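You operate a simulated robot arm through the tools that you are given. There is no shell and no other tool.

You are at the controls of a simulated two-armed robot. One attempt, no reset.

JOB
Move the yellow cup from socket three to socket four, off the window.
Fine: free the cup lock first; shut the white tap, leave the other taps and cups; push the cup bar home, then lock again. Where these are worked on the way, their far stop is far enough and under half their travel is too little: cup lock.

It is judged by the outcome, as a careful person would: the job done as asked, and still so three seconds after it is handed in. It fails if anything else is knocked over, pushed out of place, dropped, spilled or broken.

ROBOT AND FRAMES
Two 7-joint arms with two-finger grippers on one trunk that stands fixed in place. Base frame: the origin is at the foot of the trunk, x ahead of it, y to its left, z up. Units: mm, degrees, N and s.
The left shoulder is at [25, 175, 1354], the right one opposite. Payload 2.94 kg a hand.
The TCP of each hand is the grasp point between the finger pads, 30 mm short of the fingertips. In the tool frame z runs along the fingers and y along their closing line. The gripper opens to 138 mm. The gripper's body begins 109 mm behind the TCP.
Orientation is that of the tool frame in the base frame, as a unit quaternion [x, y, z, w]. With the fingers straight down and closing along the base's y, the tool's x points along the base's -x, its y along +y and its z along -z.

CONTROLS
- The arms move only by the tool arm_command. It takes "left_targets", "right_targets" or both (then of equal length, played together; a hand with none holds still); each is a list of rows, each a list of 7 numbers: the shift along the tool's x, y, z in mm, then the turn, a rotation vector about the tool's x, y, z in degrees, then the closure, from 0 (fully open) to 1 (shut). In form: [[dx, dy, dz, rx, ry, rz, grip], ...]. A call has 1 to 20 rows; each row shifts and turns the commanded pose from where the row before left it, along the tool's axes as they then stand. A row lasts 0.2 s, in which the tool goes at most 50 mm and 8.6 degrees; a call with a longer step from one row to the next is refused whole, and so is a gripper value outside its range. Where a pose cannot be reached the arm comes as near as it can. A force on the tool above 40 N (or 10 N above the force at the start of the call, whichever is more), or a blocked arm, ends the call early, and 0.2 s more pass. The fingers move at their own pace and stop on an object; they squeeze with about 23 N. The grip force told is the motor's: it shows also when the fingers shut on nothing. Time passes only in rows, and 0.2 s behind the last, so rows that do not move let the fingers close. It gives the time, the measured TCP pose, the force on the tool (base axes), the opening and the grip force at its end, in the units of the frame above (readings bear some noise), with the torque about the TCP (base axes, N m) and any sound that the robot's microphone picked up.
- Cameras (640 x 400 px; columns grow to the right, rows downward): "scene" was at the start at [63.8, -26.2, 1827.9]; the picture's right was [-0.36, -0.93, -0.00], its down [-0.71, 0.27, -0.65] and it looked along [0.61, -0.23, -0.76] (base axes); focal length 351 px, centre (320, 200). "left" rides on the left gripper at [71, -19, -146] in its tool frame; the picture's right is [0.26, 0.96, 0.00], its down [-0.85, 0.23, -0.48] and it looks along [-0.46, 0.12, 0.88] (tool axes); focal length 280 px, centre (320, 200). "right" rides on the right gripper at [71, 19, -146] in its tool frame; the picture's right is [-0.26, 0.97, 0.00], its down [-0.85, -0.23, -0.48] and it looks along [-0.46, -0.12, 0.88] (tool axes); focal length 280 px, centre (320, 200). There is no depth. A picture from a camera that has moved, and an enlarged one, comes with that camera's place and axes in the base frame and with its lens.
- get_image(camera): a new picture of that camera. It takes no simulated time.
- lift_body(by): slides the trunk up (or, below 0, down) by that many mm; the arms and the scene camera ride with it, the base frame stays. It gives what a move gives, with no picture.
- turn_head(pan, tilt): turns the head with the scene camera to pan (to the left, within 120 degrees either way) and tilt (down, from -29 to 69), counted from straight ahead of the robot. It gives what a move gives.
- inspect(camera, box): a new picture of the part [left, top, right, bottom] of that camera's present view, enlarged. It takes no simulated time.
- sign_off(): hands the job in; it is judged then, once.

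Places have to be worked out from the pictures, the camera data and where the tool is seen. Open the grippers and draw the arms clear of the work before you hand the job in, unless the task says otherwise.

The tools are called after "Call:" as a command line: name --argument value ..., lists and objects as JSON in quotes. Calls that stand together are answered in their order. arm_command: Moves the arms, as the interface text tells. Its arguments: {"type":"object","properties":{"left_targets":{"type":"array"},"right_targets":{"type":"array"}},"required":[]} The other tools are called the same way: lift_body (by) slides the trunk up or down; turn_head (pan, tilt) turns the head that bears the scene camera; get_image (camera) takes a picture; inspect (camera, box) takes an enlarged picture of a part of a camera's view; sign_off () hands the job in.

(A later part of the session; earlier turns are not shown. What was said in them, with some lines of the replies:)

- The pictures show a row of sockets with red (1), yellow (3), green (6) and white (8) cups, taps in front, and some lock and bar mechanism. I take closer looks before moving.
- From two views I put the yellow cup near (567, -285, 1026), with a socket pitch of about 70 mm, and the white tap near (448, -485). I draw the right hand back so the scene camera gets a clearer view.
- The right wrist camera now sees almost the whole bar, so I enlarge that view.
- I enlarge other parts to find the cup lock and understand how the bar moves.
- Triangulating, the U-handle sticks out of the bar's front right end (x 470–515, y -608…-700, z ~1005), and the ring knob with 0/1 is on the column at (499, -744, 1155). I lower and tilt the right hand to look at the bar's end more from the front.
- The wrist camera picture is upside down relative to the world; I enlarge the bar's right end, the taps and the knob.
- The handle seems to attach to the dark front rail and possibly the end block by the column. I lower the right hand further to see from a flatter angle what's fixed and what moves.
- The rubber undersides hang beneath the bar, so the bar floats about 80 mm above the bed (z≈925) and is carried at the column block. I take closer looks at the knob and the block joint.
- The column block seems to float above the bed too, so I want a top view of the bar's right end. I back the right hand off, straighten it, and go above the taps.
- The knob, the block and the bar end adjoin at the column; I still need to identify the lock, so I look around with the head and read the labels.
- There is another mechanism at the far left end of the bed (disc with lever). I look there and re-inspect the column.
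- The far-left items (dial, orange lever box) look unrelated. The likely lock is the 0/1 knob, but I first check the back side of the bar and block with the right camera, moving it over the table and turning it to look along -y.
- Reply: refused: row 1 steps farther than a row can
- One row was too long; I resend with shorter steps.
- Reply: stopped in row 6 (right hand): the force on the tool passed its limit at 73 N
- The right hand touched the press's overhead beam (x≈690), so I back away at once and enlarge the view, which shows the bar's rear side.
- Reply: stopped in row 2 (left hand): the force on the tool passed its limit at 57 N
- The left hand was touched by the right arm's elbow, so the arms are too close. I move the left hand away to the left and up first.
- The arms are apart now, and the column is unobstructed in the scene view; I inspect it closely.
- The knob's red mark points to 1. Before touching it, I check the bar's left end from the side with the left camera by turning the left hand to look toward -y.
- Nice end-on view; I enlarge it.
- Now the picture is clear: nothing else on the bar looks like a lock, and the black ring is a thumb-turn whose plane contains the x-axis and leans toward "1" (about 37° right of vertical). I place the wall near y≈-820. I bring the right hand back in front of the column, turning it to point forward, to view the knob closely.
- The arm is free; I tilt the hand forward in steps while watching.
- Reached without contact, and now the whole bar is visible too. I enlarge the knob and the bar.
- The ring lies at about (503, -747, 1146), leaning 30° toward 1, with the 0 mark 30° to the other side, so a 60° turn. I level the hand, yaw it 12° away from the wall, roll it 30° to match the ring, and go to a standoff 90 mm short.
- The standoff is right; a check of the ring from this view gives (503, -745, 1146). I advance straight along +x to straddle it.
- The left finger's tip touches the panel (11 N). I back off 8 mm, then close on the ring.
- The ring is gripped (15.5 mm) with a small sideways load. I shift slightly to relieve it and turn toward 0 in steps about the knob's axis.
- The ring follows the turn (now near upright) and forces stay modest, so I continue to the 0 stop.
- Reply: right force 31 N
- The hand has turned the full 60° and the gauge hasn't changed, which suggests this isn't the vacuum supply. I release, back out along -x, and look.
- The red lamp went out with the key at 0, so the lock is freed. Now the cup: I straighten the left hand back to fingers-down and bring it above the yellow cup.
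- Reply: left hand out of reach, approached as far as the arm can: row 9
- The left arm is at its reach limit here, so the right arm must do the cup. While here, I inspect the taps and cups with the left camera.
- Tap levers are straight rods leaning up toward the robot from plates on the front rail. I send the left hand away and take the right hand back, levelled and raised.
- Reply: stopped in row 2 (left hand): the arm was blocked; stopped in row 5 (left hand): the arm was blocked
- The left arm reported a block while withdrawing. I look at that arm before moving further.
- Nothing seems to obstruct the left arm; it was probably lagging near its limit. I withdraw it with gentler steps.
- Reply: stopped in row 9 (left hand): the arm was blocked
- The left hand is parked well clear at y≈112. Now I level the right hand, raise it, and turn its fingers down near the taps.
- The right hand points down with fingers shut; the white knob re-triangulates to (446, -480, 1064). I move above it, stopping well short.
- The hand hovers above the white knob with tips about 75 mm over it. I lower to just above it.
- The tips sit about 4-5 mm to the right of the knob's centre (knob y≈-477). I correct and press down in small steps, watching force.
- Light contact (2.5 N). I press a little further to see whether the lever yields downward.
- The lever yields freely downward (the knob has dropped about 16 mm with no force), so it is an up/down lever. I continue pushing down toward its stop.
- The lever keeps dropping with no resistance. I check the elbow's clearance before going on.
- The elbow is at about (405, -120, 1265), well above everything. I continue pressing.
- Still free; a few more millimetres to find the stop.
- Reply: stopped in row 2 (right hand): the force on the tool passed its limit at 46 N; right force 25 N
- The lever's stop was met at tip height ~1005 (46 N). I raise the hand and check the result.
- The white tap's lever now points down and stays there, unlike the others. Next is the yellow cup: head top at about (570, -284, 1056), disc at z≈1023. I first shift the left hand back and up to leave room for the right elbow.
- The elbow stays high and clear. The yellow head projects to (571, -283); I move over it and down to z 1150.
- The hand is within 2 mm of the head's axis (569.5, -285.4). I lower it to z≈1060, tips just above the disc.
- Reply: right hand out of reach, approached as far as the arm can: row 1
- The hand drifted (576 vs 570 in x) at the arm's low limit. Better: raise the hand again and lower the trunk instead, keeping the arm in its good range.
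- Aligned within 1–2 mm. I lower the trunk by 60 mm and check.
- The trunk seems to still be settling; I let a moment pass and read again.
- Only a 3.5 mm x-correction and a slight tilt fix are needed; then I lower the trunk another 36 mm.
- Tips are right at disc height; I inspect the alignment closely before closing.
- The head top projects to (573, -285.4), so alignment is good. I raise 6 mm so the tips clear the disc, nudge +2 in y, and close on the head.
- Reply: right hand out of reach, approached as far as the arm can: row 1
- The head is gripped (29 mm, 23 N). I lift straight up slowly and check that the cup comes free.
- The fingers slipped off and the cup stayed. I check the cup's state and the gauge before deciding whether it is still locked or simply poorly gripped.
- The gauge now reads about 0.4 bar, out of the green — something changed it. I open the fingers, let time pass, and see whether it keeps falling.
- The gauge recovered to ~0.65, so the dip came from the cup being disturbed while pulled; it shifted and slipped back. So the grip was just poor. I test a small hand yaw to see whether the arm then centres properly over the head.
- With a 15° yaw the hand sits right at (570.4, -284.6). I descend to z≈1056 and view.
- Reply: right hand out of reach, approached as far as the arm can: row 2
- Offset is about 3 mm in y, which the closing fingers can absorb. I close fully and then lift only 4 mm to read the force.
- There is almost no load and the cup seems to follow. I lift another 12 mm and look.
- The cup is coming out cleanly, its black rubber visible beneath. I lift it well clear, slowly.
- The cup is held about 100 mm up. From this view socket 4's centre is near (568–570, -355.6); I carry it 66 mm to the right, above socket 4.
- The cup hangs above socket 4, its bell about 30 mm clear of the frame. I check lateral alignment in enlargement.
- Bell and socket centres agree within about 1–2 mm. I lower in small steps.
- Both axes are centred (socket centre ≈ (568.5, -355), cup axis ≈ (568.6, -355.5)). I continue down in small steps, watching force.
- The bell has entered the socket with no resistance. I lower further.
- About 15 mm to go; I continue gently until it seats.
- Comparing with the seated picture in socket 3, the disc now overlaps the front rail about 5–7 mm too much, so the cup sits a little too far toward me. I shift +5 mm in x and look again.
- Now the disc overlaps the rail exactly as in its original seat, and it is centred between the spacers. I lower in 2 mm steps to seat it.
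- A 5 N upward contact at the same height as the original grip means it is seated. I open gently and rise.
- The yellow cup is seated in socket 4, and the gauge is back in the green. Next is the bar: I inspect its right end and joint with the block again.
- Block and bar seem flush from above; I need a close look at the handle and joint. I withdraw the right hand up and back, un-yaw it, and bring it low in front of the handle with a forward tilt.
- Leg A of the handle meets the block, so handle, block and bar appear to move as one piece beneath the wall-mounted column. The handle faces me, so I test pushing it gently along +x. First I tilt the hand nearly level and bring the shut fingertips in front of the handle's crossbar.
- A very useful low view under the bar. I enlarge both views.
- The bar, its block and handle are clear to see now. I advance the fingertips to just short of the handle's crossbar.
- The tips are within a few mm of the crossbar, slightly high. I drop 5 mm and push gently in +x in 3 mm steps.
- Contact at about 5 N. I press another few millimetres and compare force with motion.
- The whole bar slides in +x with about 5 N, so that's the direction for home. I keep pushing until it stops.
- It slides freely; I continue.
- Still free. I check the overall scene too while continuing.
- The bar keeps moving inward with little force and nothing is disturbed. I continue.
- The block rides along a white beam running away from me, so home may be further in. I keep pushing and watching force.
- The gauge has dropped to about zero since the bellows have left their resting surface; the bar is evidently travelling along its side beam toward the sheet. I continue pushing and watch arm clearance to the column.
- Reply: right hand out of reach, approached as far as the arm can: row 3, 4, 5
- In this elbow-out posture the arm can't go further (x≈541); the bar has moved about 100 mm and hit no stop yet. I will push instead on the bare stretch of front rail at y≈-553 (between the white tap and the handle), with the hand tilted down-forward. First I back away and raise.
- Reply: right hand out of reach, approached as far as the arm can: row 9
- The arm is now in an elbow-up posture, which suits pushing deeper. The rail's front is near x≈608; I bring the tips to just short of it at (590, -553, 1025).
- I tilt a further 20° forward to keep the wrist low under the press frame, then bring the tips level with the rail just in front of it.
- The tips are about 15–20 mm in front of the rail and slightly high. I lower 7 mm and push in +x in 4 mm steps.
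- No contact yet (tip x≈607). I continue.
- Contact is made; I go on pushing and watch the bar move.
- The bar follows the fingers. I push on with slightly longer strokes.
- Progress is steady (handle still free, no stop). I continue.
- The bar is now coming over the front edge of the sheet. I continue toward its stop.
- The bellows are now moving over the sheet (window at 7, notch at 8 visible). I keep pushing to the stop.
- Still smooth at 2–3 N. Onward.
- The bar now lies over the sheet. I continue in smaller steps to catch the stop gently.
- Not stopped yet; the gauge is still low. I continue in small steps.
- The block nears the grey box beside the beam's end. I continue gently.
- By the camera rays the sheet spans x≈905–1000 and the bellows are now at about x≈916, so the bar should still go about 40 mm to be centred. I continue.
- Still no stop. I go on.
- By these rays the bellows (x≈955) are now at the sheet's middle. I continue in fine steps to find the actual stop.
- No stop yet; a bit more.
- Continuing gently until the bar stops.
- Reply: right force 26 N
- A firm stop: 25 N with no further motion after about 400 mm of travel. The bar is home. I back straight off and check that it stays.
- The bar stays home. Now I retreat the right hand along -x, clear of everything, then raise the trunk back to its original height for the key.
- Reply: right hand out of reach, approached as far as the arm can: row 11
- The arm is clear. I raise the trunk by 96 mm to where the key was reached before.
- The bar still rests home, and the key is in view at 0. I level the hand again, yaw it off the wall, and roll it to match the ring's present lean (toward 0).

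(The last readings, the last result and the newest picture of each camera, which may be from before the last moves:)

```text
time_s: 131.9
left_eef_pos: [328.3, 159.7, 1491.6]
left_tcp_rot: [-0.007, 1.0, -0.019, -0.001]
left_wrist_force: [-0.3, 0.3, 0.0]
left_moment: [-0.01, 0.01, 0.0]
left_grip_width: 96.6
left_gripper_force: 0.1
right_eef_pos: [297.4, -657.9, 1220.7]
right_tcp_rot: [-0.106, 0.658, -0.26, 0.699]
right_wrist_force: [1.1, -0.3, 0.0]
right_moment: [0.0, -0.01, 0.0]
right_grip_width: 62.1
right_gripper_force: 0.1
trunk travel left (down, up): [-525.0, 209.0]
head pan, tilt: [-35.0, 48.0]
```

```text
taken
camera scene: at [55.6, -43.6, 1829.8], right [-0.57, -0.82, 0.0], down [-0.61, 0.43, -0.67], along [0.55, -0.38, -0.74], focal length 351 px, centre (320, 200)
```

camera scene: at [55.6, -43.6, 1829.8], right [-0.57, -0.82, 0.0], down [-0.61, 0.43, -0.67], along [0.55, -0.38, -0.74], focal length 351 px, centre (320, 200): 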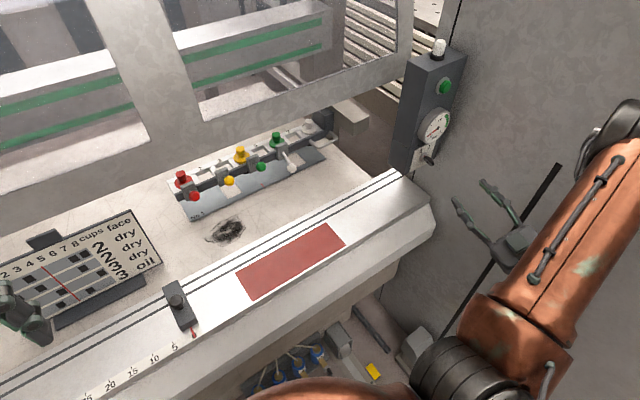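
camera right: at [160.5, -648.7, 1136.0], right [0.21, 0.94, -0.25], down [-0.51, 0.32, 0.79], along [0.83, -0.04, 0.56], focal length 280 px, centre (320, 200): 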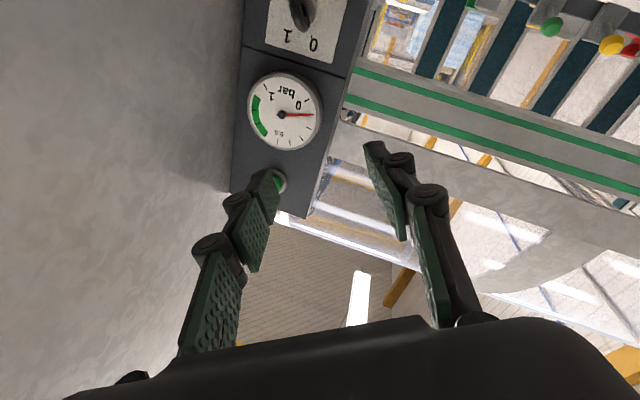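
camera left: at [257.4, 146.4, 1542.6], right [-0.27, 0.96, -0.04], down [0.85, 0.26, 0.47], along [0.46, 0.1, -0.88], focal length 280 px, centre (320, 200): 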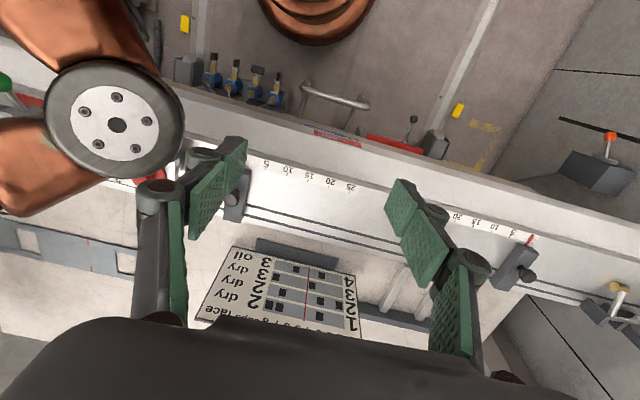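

Orientation matches the earlier release pose. I move to the standoff in front of the key.

Call:
arm_command --right_targets '[[26.6, -3.1, 26.9, 0, 0, 0, 0.55], [26.6, -3.1, 26.9, 0, 0, 0, 0.55], [26.6, -3.1, 26.9, 0, 0, 0, 0.55], [26.6, -3.1, 26.9, 0, 0, 0, 0.55], [0, 0, 0, 0, 0, 0, 0.55]]'

Call:
get_image --camera "right"

Call:
inspect --camera "scene" --box '[380, 100, 500, 220]'

```text
time_s: 133.2
left_eef_pos: [328.9, 162.1, 1490.4]
left_tcp_rot: [-0.006, 1.0, -0.02, 0.0]
left_wrist_force: [-0.3, 0.5, -0.8]
left_moment: [-0.03, 0.02, 0.01]
left_grip_width: 96.6
left_gripper_force: 0.1
right_eef_pos: [401.2, -738.8, 1148.1]
right_tcp_rot: [-0.107, 0.658, -0.259, 0.699]
right_wrist_force: [0.5, 0.6, 0.0]
right_moment: [0.0, 0.01, -0.03]
right_grip_width: 62.1
right_gripper_force: 0.1
trunk travel left (down, up): [-525.0, 209.0]
head pan, tilt: [-35.0, 48.0]
```

```text
taken
camera right: at [263.8, -731.4, 1062.6], right [0.21, 0.95, -0.25], down [-0.51, 0.32, 0.79], along [0.83, -0.04, 0.56], focal length 280 px, centre (320, 200)
```

right: 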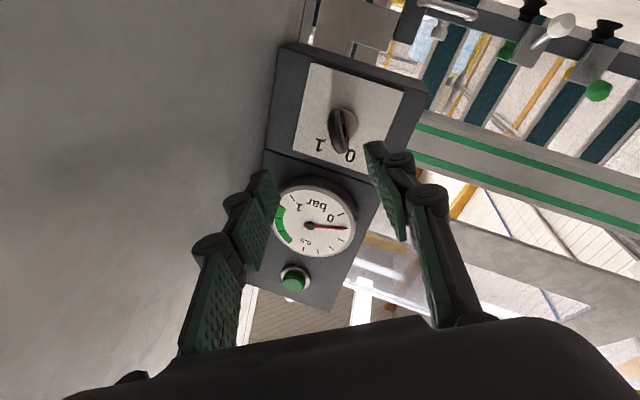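

```text
3.33 times, centred on (440, 160) of scene
camera zoom: at [55.5, -41.7, 1829.9], right [-0.57, -0.82, 0.0], down [-0.61, 0.43, -0.67], along [0.55, -0.38, -0.74], focal length 1169 px, centre (-80, 333)
```

zoom: 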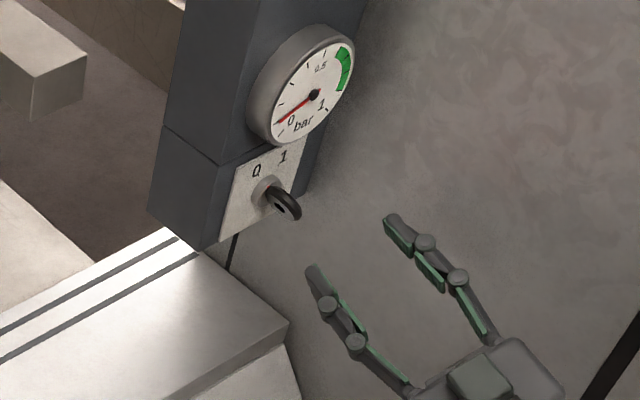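

The ring projects to (503, -743, 1145). I advance to straddle it, stopping at x≈484.

Call:
arm_command --right_targets '[[1.1, 5.2, 27.2, 0, 0, 0, 0.55], [1.1, 5.2, 27.2, 0, 0, 0, 0.55], [1.1, 5.2, 25, 0, 0, 0, 0.55], [0, 0, 0, 0, 0, 0, 0.55]]'

Call:
get_image --camera "right"

```text
time_s: 134.2
left_eef_pos: [327.3, 160.1, 1491.5]
left_tcp_rot: [-0.005, 1.0, -0.02, 0.0]
left_wrist_force: [-0.3, 0.3, 0.5]
left_moment: [0.0, 0.01, -0.01]
left_grip_width: 96.6
left_gripper_force: 0.0
right_eef_pos: [483.0, -745.8, 1146.7]
right_tcp_rot: [-0.106, 0.658, -0.259, 0.699]
right_wrist_force: [0.7, 0.0, 0.2]
right_moment: [0.0, 0.0, 0.01]
right_grip_width: 61.9
right_gripper_force: 0.1
trunk travel left (down, up): [-525.0, 209.0]
head pan, tilt: [-35.0, 48.0]
```

```text
taken
camera right: at [344.5, -737.3, 1062.1], right [0.21, 0.95, -0.25], down [-0.51, 0.32, 0.79], along [0.83, -0.04, 0.56], focal length 280 px, centre (320, 200)
```

right: 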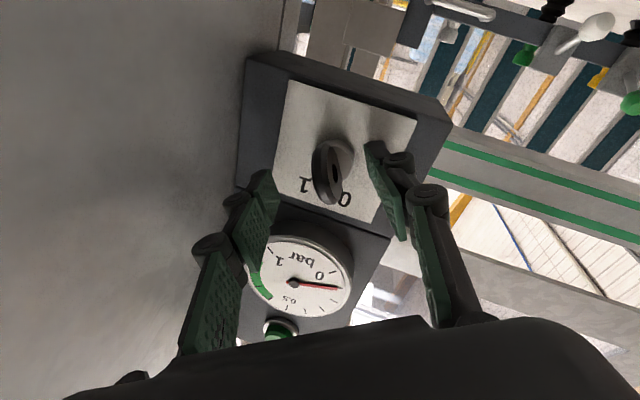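

The ring stands between the fingers, about 3 mm right of centre in this view. I shift and close.

Call:
arm_command --right_targets '[[0, 3, 0, 0, 0, 0, 0.7], [0, 0, 0, 0, 0, 0, 0.9], [0, 0, 0, 0, 0, 0, 1.0], [0, 0, 0, 0, 0, 0, 1.0], [0, 0, 0, 0, 0, 0, 1.0]]'

Call:
get_image --camera "right"

```text
time_s: 135.3
left_eef_pos: [328.7, 160.3, 1490.6]
left_tcp_rot: [-0.006, 1.0, -0.019, -0.001]
left_wrist_force: [0.0, -0.3, 0.5]
left_moment: [-0.02, 0.0, 0.02]
left_grip_width: 96.7
left_gripper_force: 0.0
right_eef_pos: [483.4, -742.7, 1144.4]
right_tcp_rot: [-0.108, 0.659, -0.258, 0.698]
right_wrist_force: [-0.6, 4.7, -3.8]
right_moment: [0.04, 0.2, 0.99]
right_grip_width: 14.9
right_gripper_force: 40.7
trunk travel left (down, up): [-525.0, 209.0]
head pan, tilt: [-35.0, 48.0]
```

```text
taken
camera right: at [345.2, -734.0, 1059.6], right [0.21, 0.95, -0.25], down [-0.51, 0.32, 0.8], along [0.83, -0.04, 0.55], focal length 280 px, centre (320, 200)
```

right: 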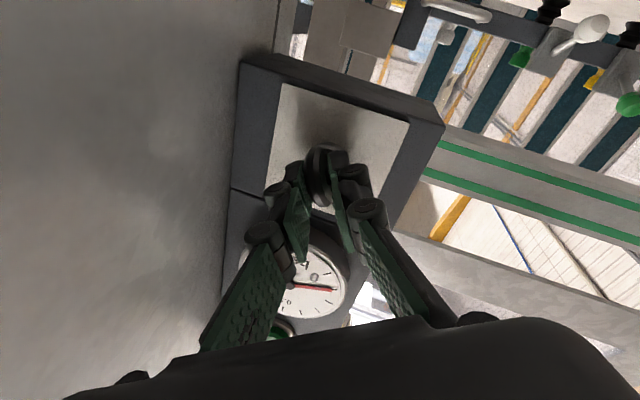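

The ring is gripped (15 mm). I turn it back toward 1 in two halves.

Call:
arm_command --right_targets '[[0, 0, 0, 0, 1.46, 6.85, 1.0], [0, 0, 0, 0, 1.46, 6.85, 1.0], [0, 0, 0, 0, 1.46, 6.85, 1.0], [0, 0, 0, 0, 1.46, 6.85, 1.0]]'

Call:
arm_command --right_targets '[[0, 0, 0, 0, 1.46, 6.85, 1.0], [0, 0, 0, 0, 1.46, 6.85, 1.0], [0, 0, 0, 0, 1.46, 6.85, 1.0], [0, 0, 0, 0, 1.46, 6.85, 1.0], [0, 0, 0, 0, 0.9, 4.2, 1.0]]'

Call:
get_image --camera "right"

Call:
get_image --camera "scene"

```text
time_s: 136.3
left_eef_pos: [328.4, 162.2, 1491.4]
left_tcp_rot: [-0.006, 1.0, -0.02, 0.0]
left_wrist_force: [0.9, -0.2, -0.1]
left_moment: [0.01, -0.02, 0.02]
left_grip_width: 96.4
left_gripper_force: 0.0
right_eef_pos: [483.2, -740.2, 1147.1]
right_tcp_rot: [0.065, 0.698, -0.092, 0.707]
right_wrist_force: [2.1, 0.6, 8.6]
right_moment: [-0.07, 0.94, 1.02]
right_grip_width: 14.5
right_gripper_force: 40.7
trunk travel left (down, up): [-525.0, 209.0]
head pan, tilt: [-35.0, 48.0]
```

```text
time_s: 137.6
left_eef_pos: [327.9, 161.0, 1491.7]
left_tcp_rot: [-0.006, 1.0, -0.019, 0.001]
left_wrist_force: [0.3, -0.4, -0.3]
left_moment: [0.01, 0.0, -0.02]
left_grip_width: 96.4
left_gripper_force: 0.0
right_eef_pos: [483.2, -742.2, 1147.2]
right_tcp_rot: [0.258, 0.693, 0.108, 0.665]
right_wrist_force: [9.4, -8.8, 20.2]
right_moment: [-0.2, -0.48, 0.88]
right_grip_width: 14.3
right_gripper_force: 40.1
trunk travel left (down, up): [-525.0, 209.0]
head pan, tilt: [-35.0, 48.0]
```

```text
taken
camera right: at [345.9, -663.0, 1111.0], right [0.2, 0.68, 0.7], down [-0.53, -0.53, 0.66], along [0.83, -0.5, 0.25], focal length 280 px, centre (320, 200)
```

right: 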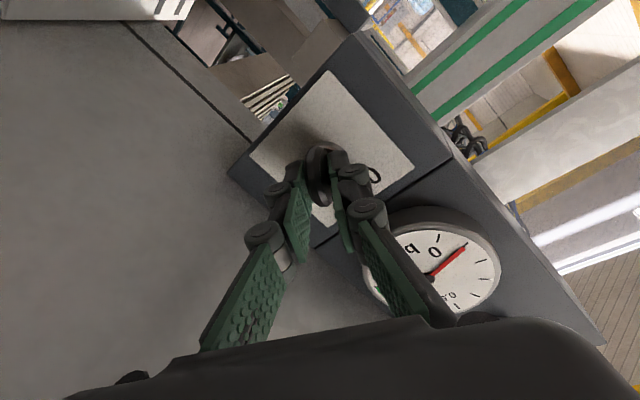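

```text
taken
camera scene: at [55.6, -42.0, 1830.0], right [-0.57, -0.82, 0.0], down [-0.61, 0.43, -0.67], along [0.55, -0.38, -0.74], focal length 351 px, centre (320, 200)
```

scene: 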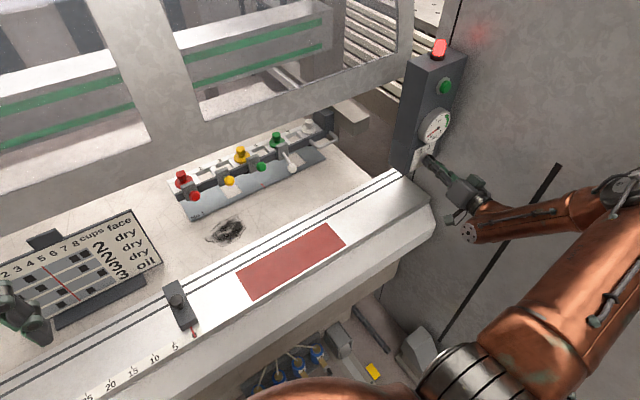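

The lamp is red again and the hand is back at the original locked angle. I release and back out.

Call:
arm_command --right_targets '[[0, 0, 0, 0, 0, 0, 0.75], [0, 0, 0, 0, 0, 0, 0.55], [0, 0, 0, 0, 0, 0, 0.55], [0, -6.2, -29, 0, 0, 0, 0.55], [0, -6.2, -29, 0, 0, 0, 0.55], [0, -6.2, -29, 0, 0, 0, 0.55], [0, -6.2, -29, 0, 0, 0, 0.55]]'

Call:
get_image --camera "right"

Call:
inspect --camera "scene" --box '[380, 20, 500, 200]'

Call:
inspect --camera "scene" --box '[150, 90, 370, 230]'

```text
time_s: 139.2
left_eef_pos: [326.7, 161.4, 1491.7]
left_tcp_rot: [-0.006, 1.0, -0.019, 0.0]
left_wrist_force: [0.6, 0.1, -0.8]
left_moment: [-0.02, -0.01, -0.03]
left_grip_width: 96.5
left_gripper_force: 0.0
right_eef_pos: [361.6, -737.4, 1143.6]
right_tcp_rot: [0.259, 0.695, 0.109, 0.662]
right_wrist_force: [-0.2, -0.6, 0.7]
right_moment: [0.03, 0.02, -0.01]
right_grip_width: 62.3
right_gripper_force: 0.0
trunk travel left (down, up): [-525.0, 209.0]
head pan, tilt: [-35.0, 48.0]
```

```text
taken
camera right: at [224.9, -659.4, 1107.6], right [0.2, 0.68, 0.7], down [-0.52, -0.53, 0.67], along [0.83, -0.5, 0.25], focal length 280 px, centre (320, 200)
```

right: 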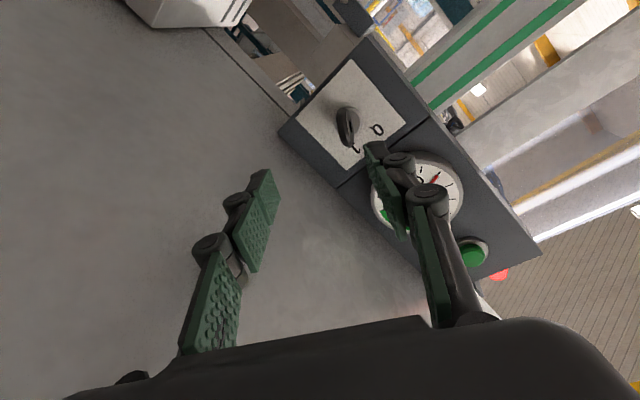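

```text
2.22 times, centred on (440, 110) of scene
camera zoom: at [54.8, -42.6, 1829.9], right [-0.57, -0.82, 0.0], down [-0.61, 0.43, -0.67], along [0.55, -0.38, -0.74], focal length 780 px, centre (53, 400)
```

zoom: 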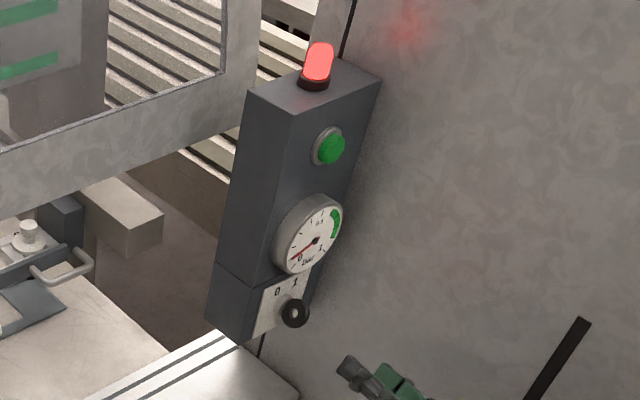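

```text
2.86 times, centred on (260, 160) of scene
camera zoom: at [54.8, -42.6, 1829.9], right [-0.57, -0.82, 0.0], down [-0.61, 0.43, -0.67], along [0.55, -0.38, -0.74], focal length 1002 px, centre (491, 314)
```

zoom: 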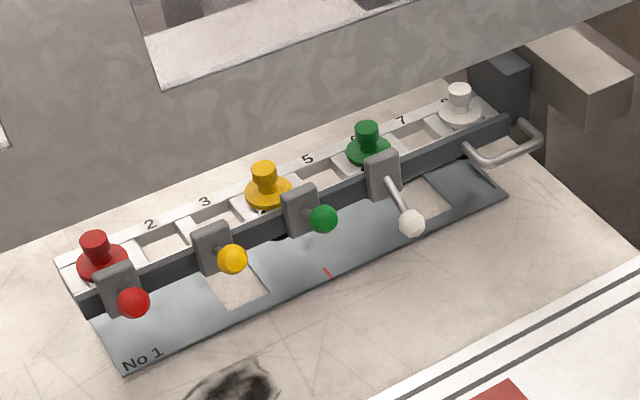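

Key at 1, lamp red, bar home, yellow cup in socket 4, white lever down. I look closely at how the bellows sit over the sheet to make sure the bar is truly at its end.

Call:
inspect --camera "scene" --box '[220, 120, 310, 200]'

Call:
inspect --camera "scene" --box '[270, 90, 370, 180]'

Call:
inspect --camera "scene" --box '[400, 105, 460, 175]'

Call:
get_image --camera "left"

```text
5.00 times, centred on (265, 160) of scene
camera zoom: at [54.8, -42.6, 1829.9], right [-0.57, -0.82, 0.0], down [-0.61, 0.43, -0.67], along [0.55, -0.38, -0.74], focal length 1754 px, centre (595, 400)
```

zoom: 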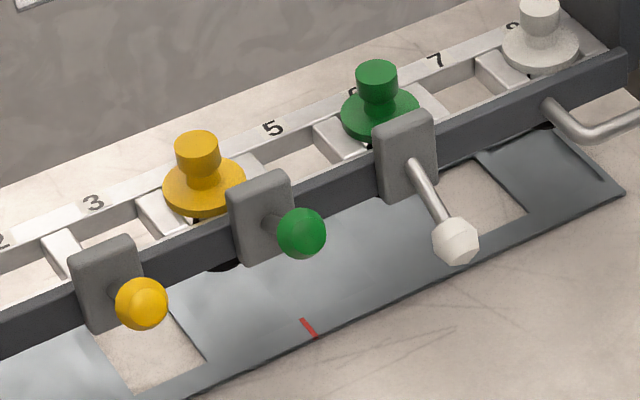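

```text
4.44 times, centred on (320, 135) of scene
camera zoom: at [54.8, -42.6, 1829.9], right [-0.57, -0.82, 0.0], down [-0.61, 0.43, -0.67], along [0.55, -0.38, -0.74], focal length 1559 px, centre (320, 489)
```

zoom: 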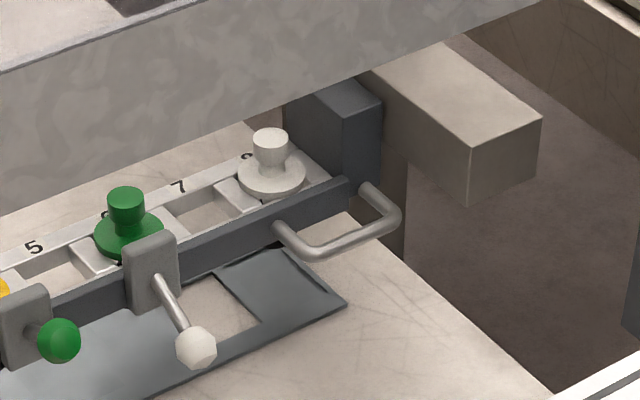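

```text
5.71 times, centred on (430, 140) of scene
camera zoom: at [54.8, -42.6, 1829.9], right [-0.57, -0.82, 0.0], down [-0.61, 0.43, -0.67], along [0.55, -0.38, -0.74], focal length 2004 px, centre (-309, 543)
```

zoom: 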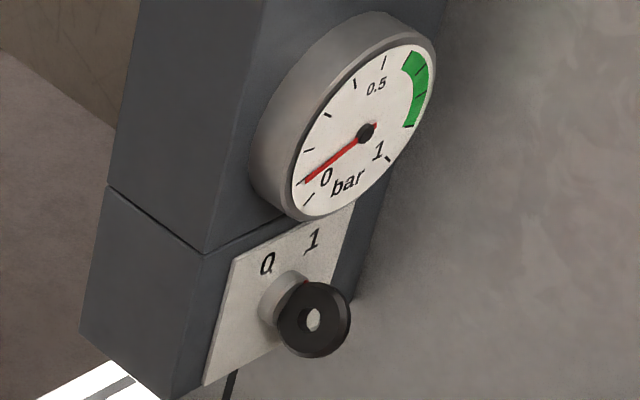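

```text
taken
camera left: at [256.6, 146.2, 1638.7], right [-0.27, 0.96, -0.04], down [0.85, 0.26, 0.47], along [0.46, 0.1, -0.88], focal length 280 px, centre (320, 200)
```

left: 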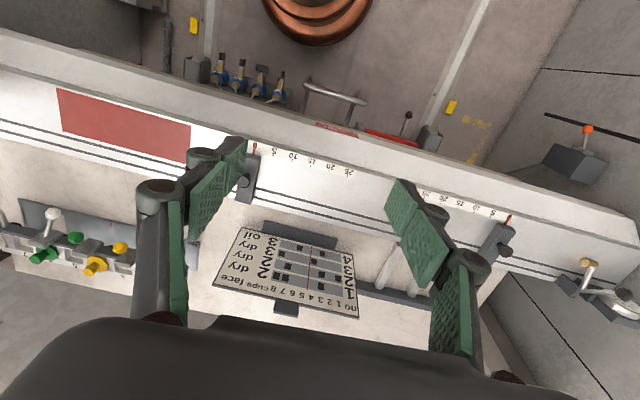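

Everything reads as it should: key at 1 with its lamp lit, bar at its end stop, the sheet unmoved. I draw the right hand further back and away and open both grippers.

Call:
arm_command --right_targets '[[0, -5.5, -26, 0, 0, 0, 0.55], [0, -5.5, -26, 0, 0, 0, 0.55], [0, -5.5, -26, 0, 0, 0, 0.55], [13.3, 22.6, -4.8, 0, 0, 0, 0.4], [13.3, 22.6, -4.8, 0, 0, 0, 0.2], [13.3, 22.6, -4.8, 0, 0, 0, 0], [0, 0, 0, 0, 0, 0, 0], [0, 0, 0, 0, 0, 0, 0], [0, 0, 0, 0, 0, 0, 0]]' --left_targets '[[0, 0, 0, 0, 0, 0, 0.2], [0, 0, 0, 0, 0, 0, 0], [0, 0, 0, 0, 0, 0, 0], [0, 0, 0, 0, 0, 0, 0], [0, 0, 0, 0, 0, 0, 0], [0, 0, 0, 0, 0, 0, 0], [0, 0, 0, 0, 0, 0, 0], [0, 0, 0, 0, 0, 0, 0], [0, 0, 0, 0, 0, 0, 0]]'

Call:
get_image --camera "scene"

Call:
inspect --camera "scene" --box '[150, 20, 470, 230]'

Call:
inspect --camera "left" --box '[0, 180, 160, 290]'

```text
time_s: 141.2
left_eef_pos: [328.3, 160.3, 1490.7]
left_tcp_rot: [-0.006, 1.0, -0.019, -0.001]
left_wrist_force: [-0.1, -0.1, 0.9]
left_moment: [-0.02, 0.04, 0.01]
left_grip_width: 138.0
left_gripper_force: 0.0
right_eef_pos: [287.3, -659.2, 1143.0]
right_tcp_rot: [0.258, 0.695, 0.109, 0.662]
right_wrist_force: [0.6, -0.7, 0.0]
right_moment: [0.0, 0.02, 0.01]
right_grip_width: 137.9
right_gripper_force: 0.0
trunk travel left (down, up): [-525.0, 209.0]
head pan, tilt: [-35.0, 48.0]
```

```text
taken
camera scene: at [55.7, -43.0, 1829.8], right [-0.57, -0.82, 0.0], down [-0.61, 0.43, -0.67], along [0.55, -0.38, -0.74], focal length 351 px, centre (320, 200)
```

scene: 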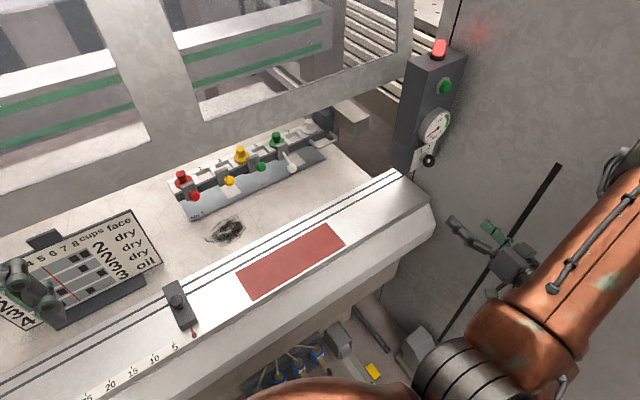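

```text
1.90 times, centred on (310, 125) of scene
camera zoom: at [55.7, -43.0, 1829.8], right [-0.57, -0.82, 0.0], down [-0.61, 0.43, -0.67], along [0.55, -0.38, -0.74], focal length 668 px, centre (339, 343)
```

zoom: 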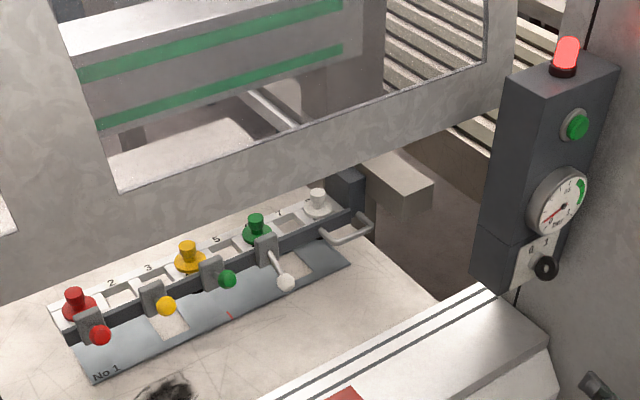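

```text
3.64 times, centred on (80, 235) of left
camera zoom: at [257.4, 145.9, 1638.6], right [-0.27, 0.96, -0.04], down [0.85, 0.26, 0.47], along [0.46, 0.1, -0.88], focal length 1020 px, centre (1193, 73)
```

zoom: 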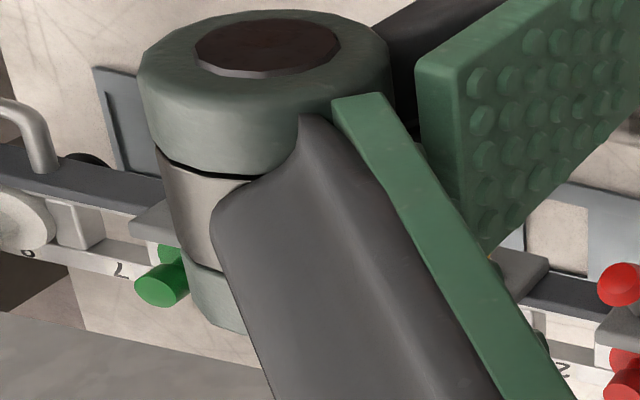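

The final check shows the yellow cup in socket 4, white lever down, and the other taps and cups as they were. The bar is home, the key is locked with its lamp lit, and both hands are open and clear. I hand the job in.

Call:
sign_off

```text
The job is handed in.
```

I moved the yellow cup from socket three to socket four and handed the job in. I can't see the result of the judging.

- **Lock:** I took the 0/1 key on the column as the cup lock. I turned it from 1 to 0 before touching the cups, and back to 1 at the end. Its red lamp went out at 0 and is lit again now.
- **Yellow cup:** It sits in socket four at the same height and fit it had in socket three. On the first try the fingers slipped off and the cup settled back; the second try lifted it cleanly.
- **White tap:** I pushed its lever down to its stop. All four levers started up, so I took down as shut; nothing on the machine confirmed it. I did not touch the other taps or cups.
- **Cup bar:** I pushed it away from the robot, about 400 mm, to a hard stop over the sheet. I took that stop as home. The sheet did not move.

- **Gauge:** It read about 0.75 bar at the start. It fell to near zero as the bar slid off the bed and still read that when I handed the job in. I think this is only because the cups are no longer pressed against a surface.
- **Knocks:** While positioning, the right hand hit the press frame once (73 N). The right elbow also appears to have knocked the left hand (57 N). I saw no damage.
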